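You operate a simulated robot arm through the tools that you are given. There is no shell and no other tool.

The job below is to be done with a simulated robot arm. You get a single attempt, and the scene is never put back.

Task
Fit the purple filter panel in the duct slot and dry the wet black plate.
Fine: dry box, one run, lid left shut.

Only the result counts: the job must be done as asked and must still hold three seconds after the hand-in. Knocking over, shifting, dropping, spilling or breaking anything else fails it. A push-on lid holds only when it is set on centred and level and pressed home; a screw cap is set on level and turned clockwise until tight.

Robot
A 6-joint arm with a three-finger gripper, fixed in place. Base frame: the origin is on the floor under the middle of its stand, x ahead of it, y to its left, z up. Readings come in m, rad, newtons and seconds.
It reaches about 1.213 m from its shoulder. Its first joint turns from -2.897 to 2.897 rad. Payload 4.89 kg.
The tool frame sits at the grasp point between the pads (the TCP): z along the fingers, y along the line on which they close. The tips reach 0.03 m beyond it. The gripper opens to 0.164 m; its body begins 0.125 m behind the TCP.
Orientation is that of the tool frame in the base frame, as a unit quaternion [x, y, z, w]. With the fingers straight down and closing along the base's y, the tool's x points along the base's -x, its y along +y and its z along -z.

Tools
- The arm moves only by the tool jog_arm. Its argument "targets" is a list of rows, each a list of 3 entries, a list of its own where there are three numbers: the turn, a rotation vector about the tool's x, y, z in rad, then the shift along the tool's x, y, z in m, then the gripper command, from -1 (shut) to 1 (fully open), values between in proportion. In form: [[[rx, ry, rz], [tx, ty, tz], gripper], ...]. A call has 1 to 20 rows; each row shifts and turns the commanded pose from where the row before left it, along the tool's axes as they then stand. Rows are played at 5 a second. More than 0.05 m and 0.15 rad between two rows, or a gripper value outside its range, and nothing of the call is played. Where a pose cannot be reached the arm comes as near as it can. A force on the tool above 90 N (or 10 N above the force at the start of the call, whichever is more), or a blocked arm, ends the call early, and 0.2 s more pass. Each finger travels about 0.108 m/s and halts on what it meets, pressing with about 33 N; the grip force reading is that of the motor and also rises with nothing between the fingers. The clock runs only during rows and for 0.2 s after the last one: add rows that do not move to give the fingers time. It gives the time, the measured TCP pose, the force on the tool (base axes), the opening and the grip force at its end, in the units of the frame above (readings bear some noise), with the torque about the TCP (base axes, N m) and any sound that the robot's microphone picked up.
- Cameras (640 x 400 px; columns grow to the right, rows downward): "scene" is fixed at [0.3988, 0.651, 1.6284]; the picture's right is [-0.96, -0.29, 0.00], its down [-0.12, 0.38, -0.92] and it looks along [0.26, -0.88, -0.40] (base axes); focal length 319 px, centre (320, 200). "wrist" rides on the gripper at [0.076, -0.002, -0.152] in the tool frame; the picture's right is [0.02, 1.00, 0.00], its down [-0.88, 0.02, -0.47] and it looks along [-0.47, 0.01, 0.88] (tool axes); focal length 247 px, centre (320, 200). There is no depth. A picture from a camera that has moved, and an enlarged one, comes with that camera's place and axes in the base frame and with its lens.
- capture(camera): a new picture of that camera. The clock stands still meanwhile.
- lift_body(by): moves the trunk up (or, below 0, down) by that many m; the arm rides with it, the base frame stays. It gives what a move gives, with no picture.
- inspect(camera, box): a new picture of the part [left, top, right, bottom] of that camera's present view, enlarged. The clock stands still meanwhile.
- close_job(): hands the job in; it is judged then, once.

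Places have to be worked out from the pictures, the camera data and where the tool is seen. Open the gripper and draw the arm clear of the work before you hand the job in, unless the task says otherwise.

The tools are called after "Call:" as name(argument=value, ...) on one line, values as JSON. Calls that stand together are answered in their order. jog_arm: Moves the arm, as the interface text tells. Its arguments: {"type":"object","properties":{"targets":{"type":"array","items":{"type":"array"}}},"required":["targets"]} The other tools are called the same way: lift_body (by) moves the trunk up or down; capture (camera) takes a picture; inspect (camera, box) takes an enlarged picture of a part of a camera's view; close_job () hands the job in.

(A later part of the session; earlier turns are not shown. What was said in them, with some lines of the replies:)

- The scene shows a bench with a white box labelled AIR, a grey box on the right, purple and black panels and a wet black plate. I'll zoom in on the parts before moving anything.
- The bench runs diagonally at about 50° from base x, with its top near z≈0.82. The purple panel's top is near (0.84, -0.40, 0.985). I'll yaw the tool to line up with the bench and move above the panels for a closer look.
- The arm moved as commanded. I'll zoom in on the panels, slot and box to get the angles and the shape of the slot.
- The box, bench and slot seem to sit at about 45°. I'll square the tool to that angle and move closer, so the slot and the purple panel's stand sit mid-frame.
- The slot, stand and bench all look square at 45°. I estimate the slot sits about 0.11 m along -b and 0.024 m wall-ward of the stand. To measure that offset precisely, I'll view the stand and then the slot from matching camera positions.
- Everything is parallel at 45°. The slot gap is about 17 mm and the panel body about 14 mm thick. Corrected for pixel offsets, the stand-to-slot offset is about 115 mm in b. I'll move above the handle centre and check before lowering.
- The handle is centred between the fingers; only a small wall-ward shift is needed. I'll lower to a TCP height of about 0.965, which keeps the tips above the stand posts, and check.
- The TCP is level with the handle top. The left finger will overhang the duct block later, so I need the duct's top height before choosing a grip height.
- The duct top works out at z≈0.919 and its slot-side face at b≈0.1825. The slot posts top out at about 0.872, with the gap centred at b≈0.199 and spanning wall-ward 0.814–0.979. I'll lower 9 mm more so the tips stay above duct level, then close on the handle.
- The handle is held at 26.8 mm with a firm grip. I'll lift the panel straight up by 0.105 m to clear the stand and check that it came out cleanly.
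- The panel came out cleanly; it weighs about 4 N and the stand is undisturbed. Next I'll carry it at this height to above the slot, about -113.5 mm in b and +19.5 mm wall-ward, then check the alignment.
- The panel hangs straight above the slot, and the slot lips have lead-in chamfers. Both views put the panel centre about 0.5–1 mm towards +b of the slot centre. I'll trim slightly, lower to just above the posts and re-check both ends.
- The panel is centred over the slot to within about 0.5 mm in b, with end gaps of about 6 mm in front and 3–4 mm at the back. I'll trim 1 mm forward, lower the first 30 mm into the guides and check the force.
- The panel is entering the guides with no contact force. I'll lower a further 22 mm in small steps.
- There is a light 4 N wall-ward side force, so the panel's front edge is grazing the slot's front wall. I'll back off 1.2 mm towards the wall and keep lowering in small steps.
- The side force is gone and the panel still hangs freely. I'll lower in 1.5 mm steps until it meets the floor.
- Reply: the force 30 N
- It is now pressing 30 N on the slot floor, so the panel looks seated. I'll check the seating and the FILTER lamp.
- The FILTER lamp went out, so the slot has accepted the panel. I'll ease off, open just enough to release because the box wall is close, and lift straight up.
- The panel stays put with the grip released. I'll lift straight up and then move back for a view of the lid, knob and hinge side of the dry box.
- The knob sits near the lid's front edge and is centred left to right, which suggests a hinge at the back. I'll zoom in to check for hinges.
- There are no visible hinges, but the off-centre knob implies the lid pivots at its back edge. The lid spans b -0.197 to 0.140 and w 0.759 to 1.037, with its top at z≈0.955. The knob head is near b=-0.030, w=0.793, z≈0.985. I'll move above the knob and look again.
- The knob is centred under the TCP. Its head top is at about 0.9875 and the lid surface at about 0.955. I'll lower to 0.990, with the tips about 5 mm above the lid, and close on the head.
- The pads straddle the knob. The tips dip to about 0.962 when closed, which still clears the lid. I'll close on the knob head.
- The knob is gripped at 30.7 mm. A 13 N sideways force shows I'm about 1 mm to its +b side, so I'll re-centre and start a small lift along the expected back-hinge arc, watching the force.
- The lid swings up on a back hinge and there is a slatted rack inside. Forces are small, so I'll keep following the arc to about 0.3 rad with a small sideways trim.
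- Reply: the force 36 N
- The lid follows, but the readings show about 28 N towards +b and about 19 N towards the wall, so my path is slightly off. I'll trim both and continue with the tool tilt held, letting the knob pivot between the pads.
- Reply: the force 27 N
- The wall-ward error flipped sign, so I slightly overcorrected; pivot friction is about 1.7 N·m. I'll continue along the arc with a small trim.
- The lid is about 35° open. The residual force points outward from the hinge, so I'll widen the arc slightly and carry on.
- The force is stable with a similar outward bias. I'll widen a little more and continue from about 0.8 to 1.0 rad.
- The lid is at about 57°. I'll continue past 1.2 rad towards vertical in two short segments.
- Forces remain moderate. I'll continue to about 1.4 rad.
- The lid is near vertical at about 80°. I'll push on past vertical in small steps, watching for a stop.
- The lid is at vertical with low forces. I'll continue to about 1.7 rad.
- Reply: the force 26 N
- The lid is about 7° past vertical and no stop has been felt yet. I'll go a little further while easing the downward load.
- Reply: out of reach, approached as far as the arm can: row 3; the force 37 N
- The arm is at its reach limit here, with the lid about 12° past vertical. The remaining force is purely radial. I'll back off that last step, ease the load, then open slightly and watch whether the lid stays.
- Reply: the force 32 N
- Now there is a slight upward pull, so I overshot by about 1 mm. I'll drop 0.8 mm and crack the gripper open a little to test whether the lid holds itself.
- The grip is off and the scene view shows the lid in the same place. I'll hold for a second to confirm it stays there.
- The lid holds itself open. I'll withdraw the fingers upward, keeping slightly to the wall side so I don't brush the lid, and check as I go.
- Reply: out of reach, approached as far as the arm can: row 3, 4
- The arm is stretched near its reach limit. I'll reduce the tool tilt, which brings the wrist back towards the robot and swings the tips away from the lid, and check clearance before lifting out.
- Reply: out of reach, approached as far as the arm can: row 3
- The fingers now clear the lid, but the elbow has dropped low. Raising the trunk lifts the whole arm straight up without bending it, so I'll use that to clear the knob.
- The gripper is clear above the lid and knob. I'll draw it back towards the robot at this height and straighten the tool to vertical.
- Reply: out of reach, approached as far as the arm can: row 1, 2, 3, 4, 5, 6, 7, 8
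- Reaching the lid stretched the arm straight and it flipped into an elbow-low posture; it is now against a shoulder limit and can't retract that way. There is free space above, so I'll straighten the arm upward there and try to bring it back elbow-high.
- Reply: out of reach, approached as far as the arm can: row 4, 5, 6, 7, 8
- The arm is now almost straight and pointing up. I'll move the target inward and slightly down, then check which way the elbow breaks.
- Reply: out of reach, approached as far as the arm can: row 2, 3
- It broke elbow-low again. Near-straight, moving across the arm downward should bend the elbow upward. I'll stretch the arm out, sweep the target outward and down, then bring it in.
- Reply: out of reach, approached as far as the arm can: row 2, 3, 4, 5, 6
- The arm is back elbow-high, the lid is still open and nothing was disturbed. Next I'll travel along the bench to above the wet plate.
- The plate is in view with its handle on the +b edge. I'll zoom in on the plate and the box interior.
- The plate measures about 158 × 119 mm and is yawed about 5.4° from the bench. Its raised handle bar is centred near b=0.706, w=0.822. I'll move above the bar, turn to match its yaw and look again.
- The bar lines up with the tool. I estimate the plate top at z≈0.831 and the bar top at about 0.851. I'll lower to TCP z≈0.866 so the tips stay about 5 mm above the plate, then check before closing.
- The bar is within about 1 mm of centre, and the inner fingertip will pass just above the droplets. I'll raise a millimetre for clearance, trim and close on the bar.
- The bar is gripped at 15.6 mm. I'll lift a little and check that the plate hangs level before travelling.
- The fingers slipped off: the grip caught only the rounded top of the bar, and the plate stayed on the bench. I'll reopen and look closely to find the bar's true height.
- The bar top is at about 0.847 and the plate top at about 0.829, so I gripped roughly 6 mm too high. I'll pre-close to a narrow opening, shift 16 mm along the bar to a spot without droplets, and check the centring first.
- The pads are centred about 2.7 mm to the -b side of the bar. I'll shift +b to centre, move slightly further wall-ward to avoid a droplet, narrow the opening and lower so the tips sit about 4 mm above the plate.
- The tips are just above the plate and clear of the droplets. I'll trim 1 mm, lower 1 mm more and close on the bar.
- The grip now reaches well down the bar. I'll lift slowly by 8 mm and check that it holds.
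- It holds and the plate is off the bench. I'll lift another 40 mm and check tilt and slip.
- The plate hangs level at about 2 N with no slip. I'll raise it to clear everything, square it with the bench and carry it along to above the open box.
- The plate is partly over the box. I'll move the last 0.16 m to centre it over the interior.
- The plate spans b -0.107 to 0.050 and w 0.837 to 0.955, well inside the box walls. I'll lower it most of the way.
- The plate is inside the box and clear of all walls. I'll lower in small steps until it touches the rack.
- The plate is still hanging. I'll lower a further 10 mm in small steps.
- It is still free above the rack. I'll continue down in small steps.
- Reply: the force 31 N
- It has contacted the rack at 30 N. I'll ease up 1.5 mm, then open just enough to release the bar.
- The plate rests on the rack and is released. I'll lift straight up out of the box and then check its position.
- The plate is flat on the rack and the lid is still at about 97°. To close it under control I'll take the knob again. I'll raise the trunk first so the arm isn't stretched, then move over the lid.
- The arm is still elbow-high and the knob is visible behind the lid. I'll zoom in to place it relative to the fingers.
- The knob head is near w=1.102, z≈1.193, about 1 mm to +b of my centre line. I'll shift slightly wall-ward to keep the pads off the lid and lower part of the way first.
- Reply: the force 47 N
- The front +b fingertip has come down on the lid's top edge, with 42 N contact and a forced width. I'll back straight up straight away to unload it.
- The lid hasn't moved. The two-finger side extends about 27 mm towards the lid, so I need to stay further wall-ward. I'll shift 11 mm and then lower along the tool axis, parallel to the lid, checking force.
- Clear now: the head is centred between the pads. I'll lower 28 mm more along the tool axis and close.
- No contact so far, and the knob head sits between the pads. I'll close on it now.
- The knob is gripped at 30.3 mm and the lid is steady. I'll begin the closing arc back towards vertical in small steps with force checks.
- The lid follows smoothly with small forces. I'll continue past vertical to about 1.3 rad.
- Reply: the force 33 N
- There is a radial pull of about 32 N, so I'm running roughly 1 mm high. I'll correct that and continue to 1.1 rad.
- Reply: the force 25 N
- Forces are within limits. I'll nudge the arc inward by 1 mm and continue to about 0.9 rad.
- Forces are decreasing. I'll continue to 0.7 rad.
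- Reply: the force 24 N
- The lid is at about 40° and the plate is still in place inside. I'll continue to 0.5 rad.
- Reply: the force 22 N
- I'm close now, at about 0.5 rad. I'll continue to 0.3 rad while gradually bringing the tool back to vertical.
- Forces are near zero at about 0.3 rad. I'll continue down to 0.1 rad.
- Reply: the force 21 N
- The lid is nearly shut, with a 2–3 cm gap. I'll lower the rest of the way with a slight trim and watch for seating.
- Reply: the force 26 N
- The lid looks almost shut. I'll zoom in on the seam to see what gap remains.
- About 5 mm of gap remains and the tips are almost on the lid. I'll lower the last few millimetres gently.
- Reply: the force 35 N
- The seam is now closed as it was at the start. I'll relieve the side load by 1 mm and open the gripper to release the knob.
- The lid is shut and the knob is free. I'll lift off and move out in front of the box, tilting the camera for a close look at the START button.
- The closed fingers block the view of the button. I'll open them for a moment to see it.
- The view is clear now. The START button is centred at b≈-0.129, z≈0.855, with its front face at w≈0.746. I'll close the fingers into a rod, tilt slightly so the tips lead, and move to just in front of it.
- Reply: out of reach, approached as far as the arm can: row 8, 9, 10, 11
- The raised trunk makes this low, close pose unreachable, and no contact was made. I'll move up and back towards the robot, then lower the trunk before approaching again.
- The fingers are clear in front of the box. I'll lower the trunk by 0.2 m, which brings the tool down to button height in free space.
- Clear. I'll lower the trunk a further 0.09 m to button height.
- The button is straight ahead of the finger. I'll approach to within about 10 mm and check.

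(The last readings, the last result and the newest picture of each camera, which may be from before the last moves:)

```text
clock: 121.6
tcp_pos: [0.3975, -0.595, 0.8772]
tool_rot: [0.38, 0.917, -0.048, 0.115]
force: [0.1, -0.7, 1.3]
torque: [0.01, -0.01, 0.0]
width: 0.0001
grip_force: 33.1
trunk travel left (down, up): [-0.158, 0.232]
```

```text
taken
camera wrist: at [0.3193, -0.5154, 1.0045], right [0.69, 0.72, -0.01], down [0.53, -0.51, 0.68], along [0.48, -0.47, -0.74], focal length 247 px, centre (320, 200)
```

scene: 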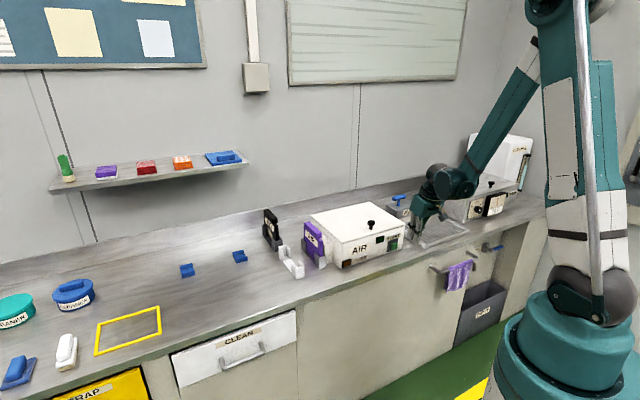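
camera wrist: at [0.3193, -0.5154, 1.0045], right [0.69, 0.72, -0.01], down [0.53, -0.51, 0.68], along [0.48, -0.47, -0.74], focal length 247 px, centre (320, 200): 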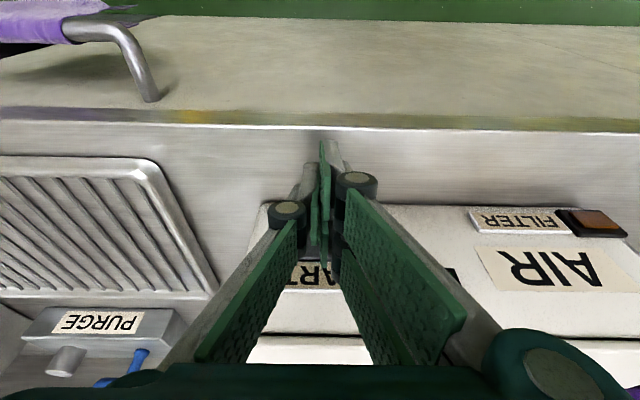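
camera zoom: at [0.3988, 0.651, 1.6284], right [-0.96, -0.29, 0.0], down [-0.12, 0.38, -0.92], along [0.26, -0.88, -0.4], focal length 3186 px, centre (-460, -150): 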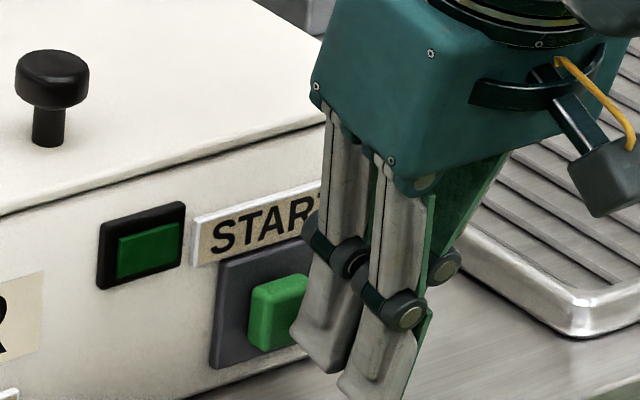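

The finger is lined up with the -b half of the button, so I'll shift 9 mm in +b and then approach slowly until contact.

Call:
jog_arm(targets=[[[0, 0, 0], [0, 0.009, 0], -1], [[0, 0, 0], [-0.0039, 0, 0.001], -1], [[0, 0, 0], [0, 0, 0], -1]])

Call:
inspect(camera="scene", box=[366, 215, 430, 255])

```text
clock: 122.4
tcp_pos: [0.4081, -0.5881, 0.8764]
tool_rot: [0.38, 0.917, -0.048, 0.115]
force: [-0.6, 0.0, -0.6]
torque: [0.0, 0.02, 0.01]
width: 0.0
grip_force: 32.9
trunk travel left (down, up): [-0.158, 0.232]
```

```text
10.00 times, centred on (398, 235) of scene
camera zoom: at [0.3988, 0.651, 1.6284], right [-0.96, -0.29, 0.0], down [-0.12, 0.38, -0.92], along [0.26, -0.88, -0.4], focal length 3186 px, centre (-460, -150)
```

zoom: 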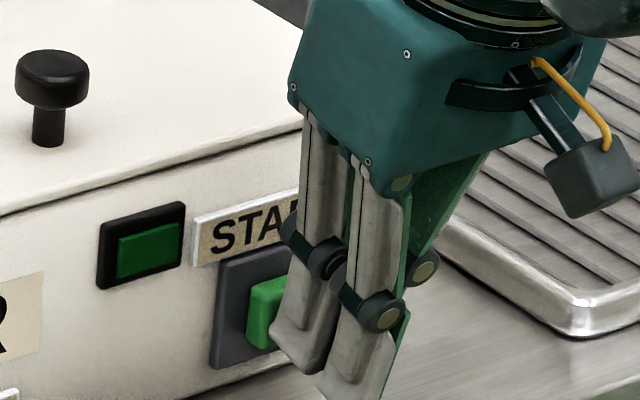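

The finger is now in front of the button. I'll advance in 2 mm steps, watching the force and the START lamp.

Call:
jog_arm(targets=[[[0, 0, 0], [-0.0019, 0, 0.0005], -1], [[0, 0, 0], [-0.0019, 0, 0.0005], -1], [[0, 0, 0], [-0.0019, 0, 0.0005], -1]])

Call:
inspect(camera="scene", box=[366, 215, 430, 255])

```text
clock: 123.2
tcp_pos: [0.4134, -0.593, 0.8769]
tool_rot: [0.38, 0.917, -0.047, 0.114]
force: [-5.1, 5.1, -2.0]
torque: [0.15, 0.15, 0.02]
width: 0.0
grip_force: 33.2
trunk travel left (down, up): [-0.158, 0.232]
heard: click
```

```text
10.00 times, centred on (398, 235) of scene
camera zoom: at [0.3988, 0.651, 1.6284], right [-0.96, -0.29, 0.0], down [-0.12, 0.38, -0.92], along [0.26, -0.88, -0.4], focal length 3186 px, centre (-460, -150)
```

zoom: 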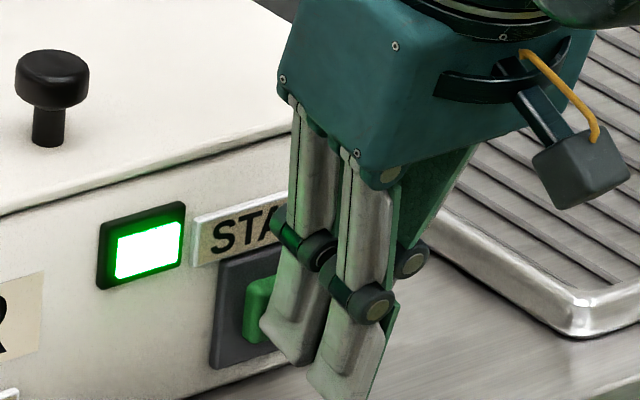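

There was a click and the green lamp lit, so the run has started. I'll back straight off so the button isn't pressed again.

Call:
jog_arm(targets=[[[0, 0, 0], [0.0097, 0, -0.0025], -1], [[0, 0, 0], [0.0194, 0, -0.0049], -1], [[0, 0, 0], [0.0291, 0, -0.0074], -1], [[0, 0, 0], [0.0291, 0, -0.0074], -1], [[0, 0, 0], [0.01, 0, -0.035], -1], [[0, 0, 0], [0.01, 0, -0.035], -1], [[0, 0, 0], [0.01, 0, -0.04], -1], [[0, 0, 0], [0, 0, -0.04], -1], [[0, 0, 0], [0, 0, -0.04], -1], [[0, 0, 0], [0, 0, 0], -1]])

Call:
capture(camera="scene")

Call:
inspect(camera="scene", box=[290, 195, 418, 275])

```text
clock: 125.4
tcp_pos: [0.2964, -0.4773, 1.0523]
tool_rot: [0.381, 0.916, -0.047, 0.115]
force: [0.0, 0.7, -0.1]
torque: [-0.04, -0.06, 0.0]
width: 0.0002
grip_force: 33.0
trunk travel left (down, up): [-0.158, 0.232]
```

```text
taken
```

scene: 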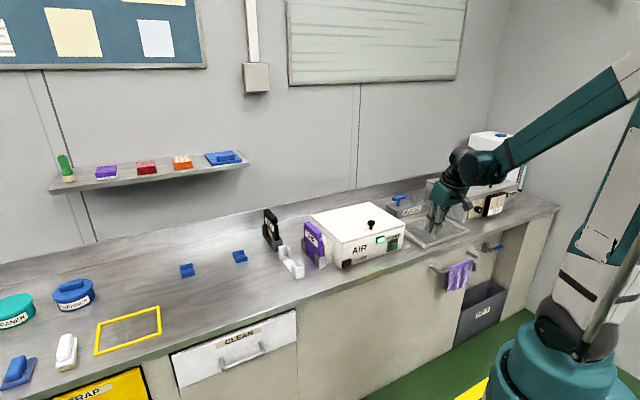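

```text
5.00 times, centred on (354, 235) of scene
camera zoom: at [0.3988, 0.651, 1.6284], right [-0.96, -0.29, 0.0], down [-0.12, 0.38, -0.92], along [0.26, -0.88, -0.4], focal length 1593 px, centre (150, 25)
```

zoom: 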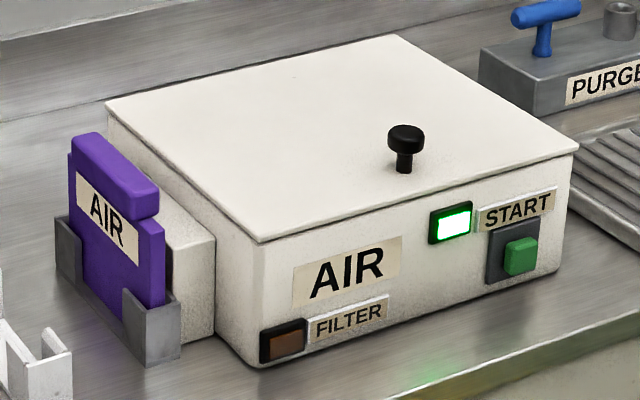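

The lamp is on and the lid is shut. I'll open the gripper, draw back and wait for the run to finish.

Call:
jog_arm(targets=[[[0, 0.08, 0], [0, 0, 0], 0], [[0, 0.08, 0], [0, 0, 0], 1], [[0, 0.08, 0], [0, 0, -0.03], 1], [[0, 0, 0], [0, 0, -0.03], 1], [[0, 0, 0], [0, 0, -0.03], 1], [[0, 0, 0], [0, 0, 0], 1], [[0, 0, 0], [0, 0, 0], 1], [[0, 0, 0], [0, 0, 0], 1], [[0, 0, 0], [0, 0, 0], 1], [[0, 0, 0], [0, 0, 0], 1], [[0, 0, 0], [0, 0, 0], 1], [[0, 0, 0], [0, 0, 0], 1], [[0, 0, 0], [0, 0, 0], 1], [[0, 0, 0], [0, 0, 0], 1], [[0, 0, 0], [0, 0, 0], 1], [[0, 0, 0], [0, 0, 0], 1], [[0, 0, 0], [0, 0, 0], 1], [[0, 0, 0], [0, 0, 0], 1], [[0, 0, 0], [0, 0, 0], 1], [[0, 0, 0], [0, 0, 0], 1]])

Call:
inspect(camera="scene", box=[290, 195, 418, 275])

```text
clock: 129.6
tcp_pos: [0.2928, -0.4728, 1.1435]
tool_rot: [0.384, 0.923, -0.001, 0.004]
force: [0.3, -0.4, 0.3]
torque: [-0.01, -0.02, 0.02]
width: 0.1637
grip_force: 0.0
trunk travel left (down, up): [-0.158, 0.232]
```

```text
5.00 times, centred on (354, 235) of scene
camera zoom: at [0.3988, 0.651, 1.6284], right [-0.96, -0.29, 0.0], down [-0.12, 0.38, -0.92], along [0.26, -0.88, -0.4], focal length 1593 px, centre (150, 25)
```

zoom: 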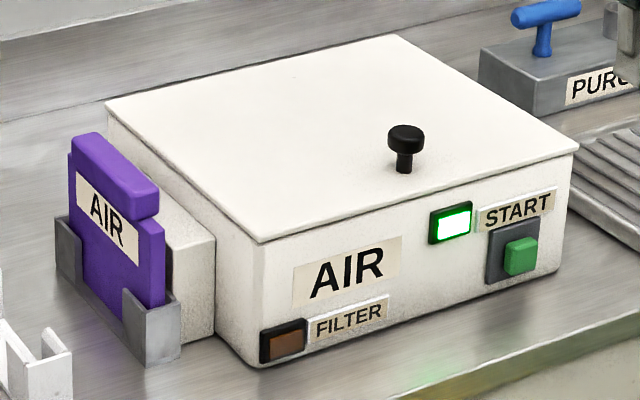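

It's still running. I'll keep waiting with the arm clear.

Call:
jog_arm(targets=[[[0, 0, 0], [0, 0, 0], 1], [[0, 0, 0], [0, 0, 0], 1], [[0, 0, 0], [0, 0, 0], 1], [[0, 0, 0], [0, 0, 0], 1], [[0, 0, 0], [0, 0, 0], 1], [[0, 0, 0], [0, 0, 0], 1], [[0, 0, 0], [0, 0, 0], 1], [[0, 0, 0], [0, 0, 0], 1], [[0, 0, 0], [0, 0, 0], 1], [[0, 0, 0], [0, 0, 0], 1], [[0, 0, 0], [0, 0, 0], 1], [[0, 0, 0], [0, 0, 0], 1], [[0, 0, 0], [0, 0, 0], 1], [[0, 0, 0], [0, 0, 0], 1], [[0, 0, 0], [0, 0, 0], 1], [[0, 0, 0], [0, 0, 0], 1], [[0, 0, 0], [0, 0, 0], 1], [[0, 0, 0], [0, 0, 0], 1], [[0, 0, 0], [0, 0, 0], 1], [[0, 0, 0], [0, 0, 0], 1]])

Call:
inspect(camera="scene", box=[290, 195, 418, 275])

```text
clock: 133.8
tcp_pos: [0.2919, -0.4736, 1.1439]
tool_rot: [0.383, 0.924, -0.001, 0.004]
force: [0.0, 0.7, 0.9]
torque: [0.03, 0.0, -0.01]
width: 0.1639
grip_force: 0.1
trunk travel left (down, up): [-0.158, 0.232]
```

```text
5.00 times, centred on (354, 235) of scene
camera zoom: at [0.3988, 0.651, 1.6284], right [-0.96, -0.29, 0.0], down [-0.12, 0.38, -0.92], along [0.26, -0.88, -0.4], focal length 1593 px, centre (150, 25)
```

zoom: 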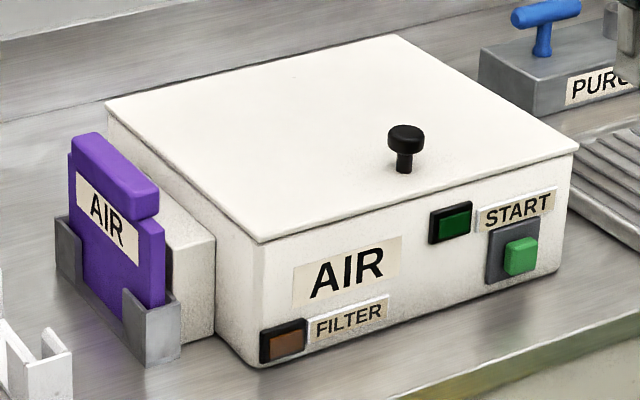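

The lamp has gone out by itself, so the run is complete. I'll draw the arm further clear and compare the scene with the start.

Call:
jog_arm(targets=[[[0, 0, 0], [0.01, 0, -0.04], 1], [[0, 0, 0], [0.01, 0, -0.04], 1], [[0, 0, 0], [0.01, 0, -0.04], 1], [[0, 0, 0], [0.01, 0, -0.04], 1], [[0, 0, 0], [0.01, 0, -0.04], 1], [[0, 0, 0], [0, 0, 0], 1]])

Call:
capture(camera="scene")

Call:
inspect(camera="scene", box=[240, 180, 420, 292])

Call:
inspect(camera="scene", box=[335, 215, 415, 265])

Call:
inspect(camera="scene", box=[290, 220, 354, 260])

```text
clock: 134.9
tcp_pos: [0.3025, -0.522, 1.3381]
tool_rot: [0.384, 0.923, -0.001, 0.005]
force: [0.3, -0.6, -0.3]
torque: [0.05, 0.07, 0.04]
width: 0.164
grip_force: 0.1
trunk travel left (down, up): [-0.158, 0.232]
stopped in row 5: the arm was blocked; the commanded pose is now the measured one
```

```text
taken
```

scene: 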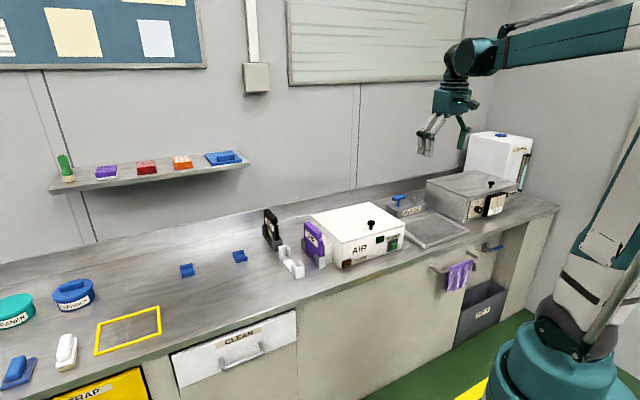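

```text
3.56 times, centred on (330, 236) of scene
camera zoom: at [0.3988, 0.651, 1.6284], right [-0.96, -0.29, 0.0], down [-0.12, 0.38, -0.92], along [0.26, -0.88, -0.4], focal length 1133 px, centre (284, 72)
```

zoom: 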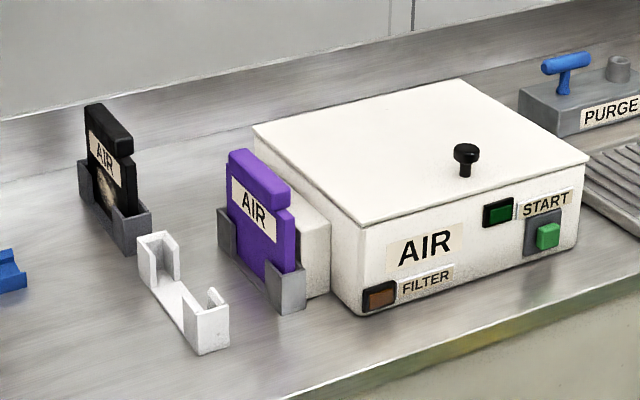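

```text
8.00 times, centred on (375, 240) of scene
camera zoom: at [0.3988, 0.651, 1.6284], right [-0.96, -0.29, 0.0], down [-0.12, 0.38, -0.92], along [0.26, -0.88, -0.4], focal length 2549 px, centre (-120, -120)
```

zoom: 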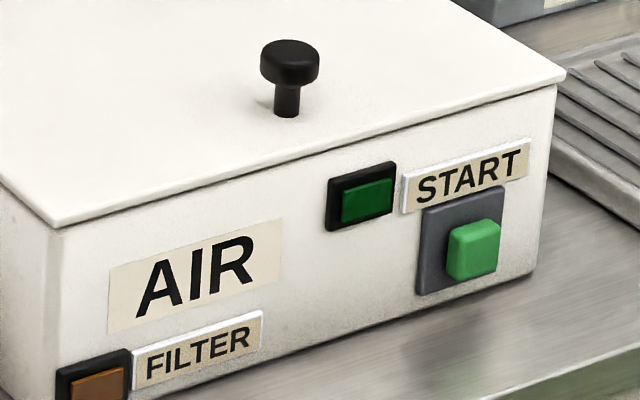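

```text
10.00 times, centred on (322, 240) of scene
camera zoom: at [0.3988, 0.651, 1.6284], right [-0.96, -0.29, 0.0], down [-0.12, 0.38, -0.92], along [0.26, -0.88, -0.4], focal length 3186 px, centre (300, -200)
```

zoom: 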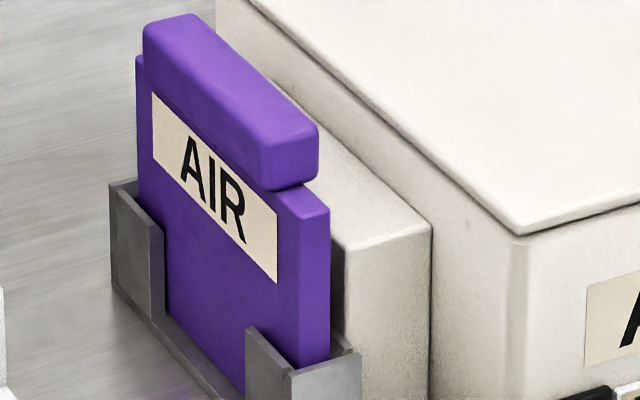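

Everything matches the start apart from the moved panel and plate, and the lid seam is closed. The arm reported being blocked during its retreat, with no tool force. I'll ease it towards its original free posture.

Call:
jog_arm(targets=[[[0, 0, 0], [-0.008, 0.02, 0], 1], [[0, 0, 0], [-0.012, 0.03, -0.01], 1], [[0, 0, 0], [-0.012, 0.03, -0.02], 1], [[0, 0, 0], [-0.012, 0.03, -0.02], 1], [[0, 0, 0], [0, 0, 0], 1]])

Call:
capture(camera="scene")

Call:
capture(camera="wrist")

```text
clock: 136.1
tcp_pos: [0.4101, -0.4701, 1.3895]
tool_rot: [0.384, 0.923, -0.001, 0.005]
force: [0.5, 0.4, 0.5]
torque: [-0.03, 0.07, -0.01]
width: 0.164
grip_force: 0.1
trunk travel left (down, up): [-0.158, 0.232]
```

```text
taken
```

scene: 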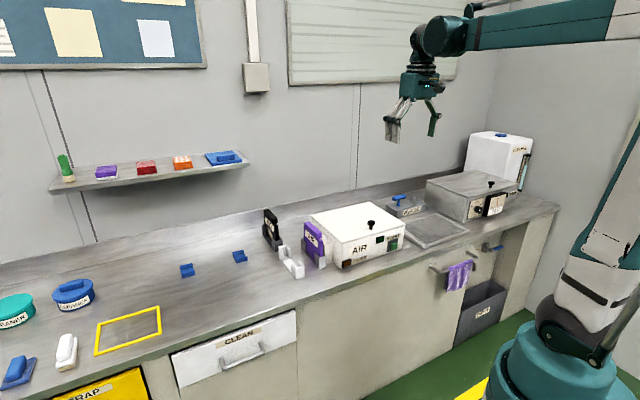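

```text
taken
camera wrist: at [0.3547, -0.4157, 1.5401], right [0.69, 0.72, 0.0], down [0.63, -0.61, 0.48], along [0.35, -0.33, -0.88], focal length 247 px, centre (320, 200)
```

wrist: 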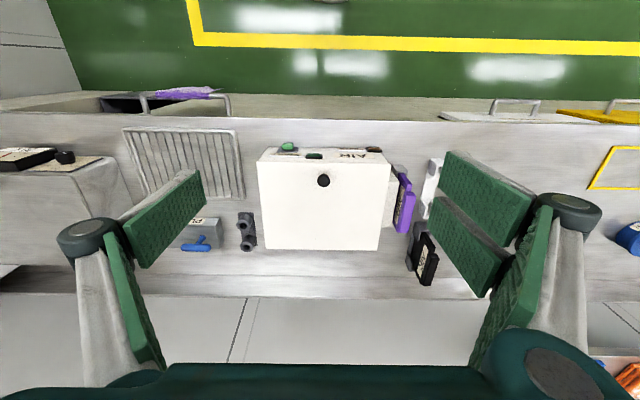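

The arm is clear and the gripper open. One last check of the right-hand side of the bench for anything disturbed.

Call:
inspect(camera="scene", box=[380, 120, 560, 232])

Call:
inspect(camera="scene", box=[0, 240, 260, 400])

```text
3.56 times, centred on (470, 176) of scene
camera zoom: at [0.3988, 0.651, 1.6284], right [-0.96, -0.29, 0.0], down [-0.12, 0.38, -0.92], along [0.26, -0.88, -0.4], focal length 1133 px, centre (-213, 285)
```

zoom: 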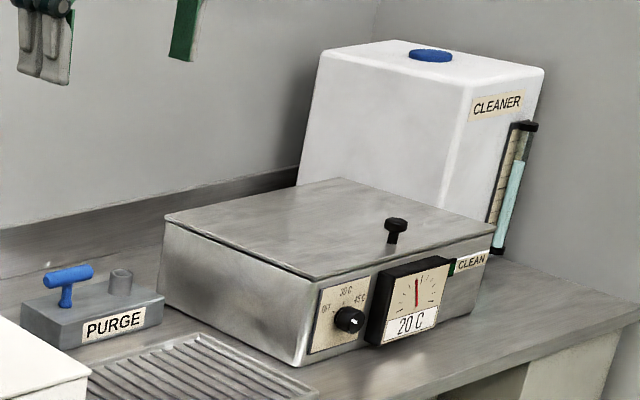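

```text
2.46 times, centred on (130, 320) of scene
camera zoom: at [0.3988, 0.651, 1.6284], right [-0.96, -0.29, 0.0], down [-0.12, 0.38, -0.92], along [0.26, -0.88, -0.4], focal length 784 px, centre (788, -95)
```

zoom: 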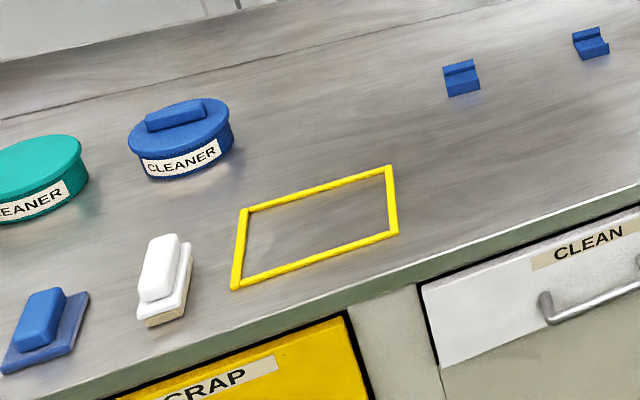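

The filter panel is seated with the FILTER lamp off, the plate has had one full run in the dry box and the lid is shut. Nothing else has been disturbed and the arm is clear with the gripper open, so I'm handing in the job.

Call:
close_job()

```text
The job is handed in.
```

I fitted the purple filter panel in the duct slot and gave the wet black plate one run in the dry box. I handed the job in with the lid shut. I didn't reopen the lid afterwards, so I haven't seen for myself that the plate is dry.

- **Filter panel:** it is pressed down onto the slot floor, and the FILTER lamp went out as it seated.
- **Plate:** it lies flat on the rack inside the box. I pressed START once: there was a click, the green lamp came on, and it went out by itself within about 10 seconds.
- **Slips along the way:**
  - My first grip on the plate's handle slid off, and the plate stayed on the bench.
  - A fingertip pressed on the open lid's top edge with about 42 N; the lid didn't move.
  - The arm was briefly blocked while backing away at the end, with no force on the tool.
- **Everything else:** in the last camera views the other items on the bench look the same as at the start. The gripper is open and the arm is clear.
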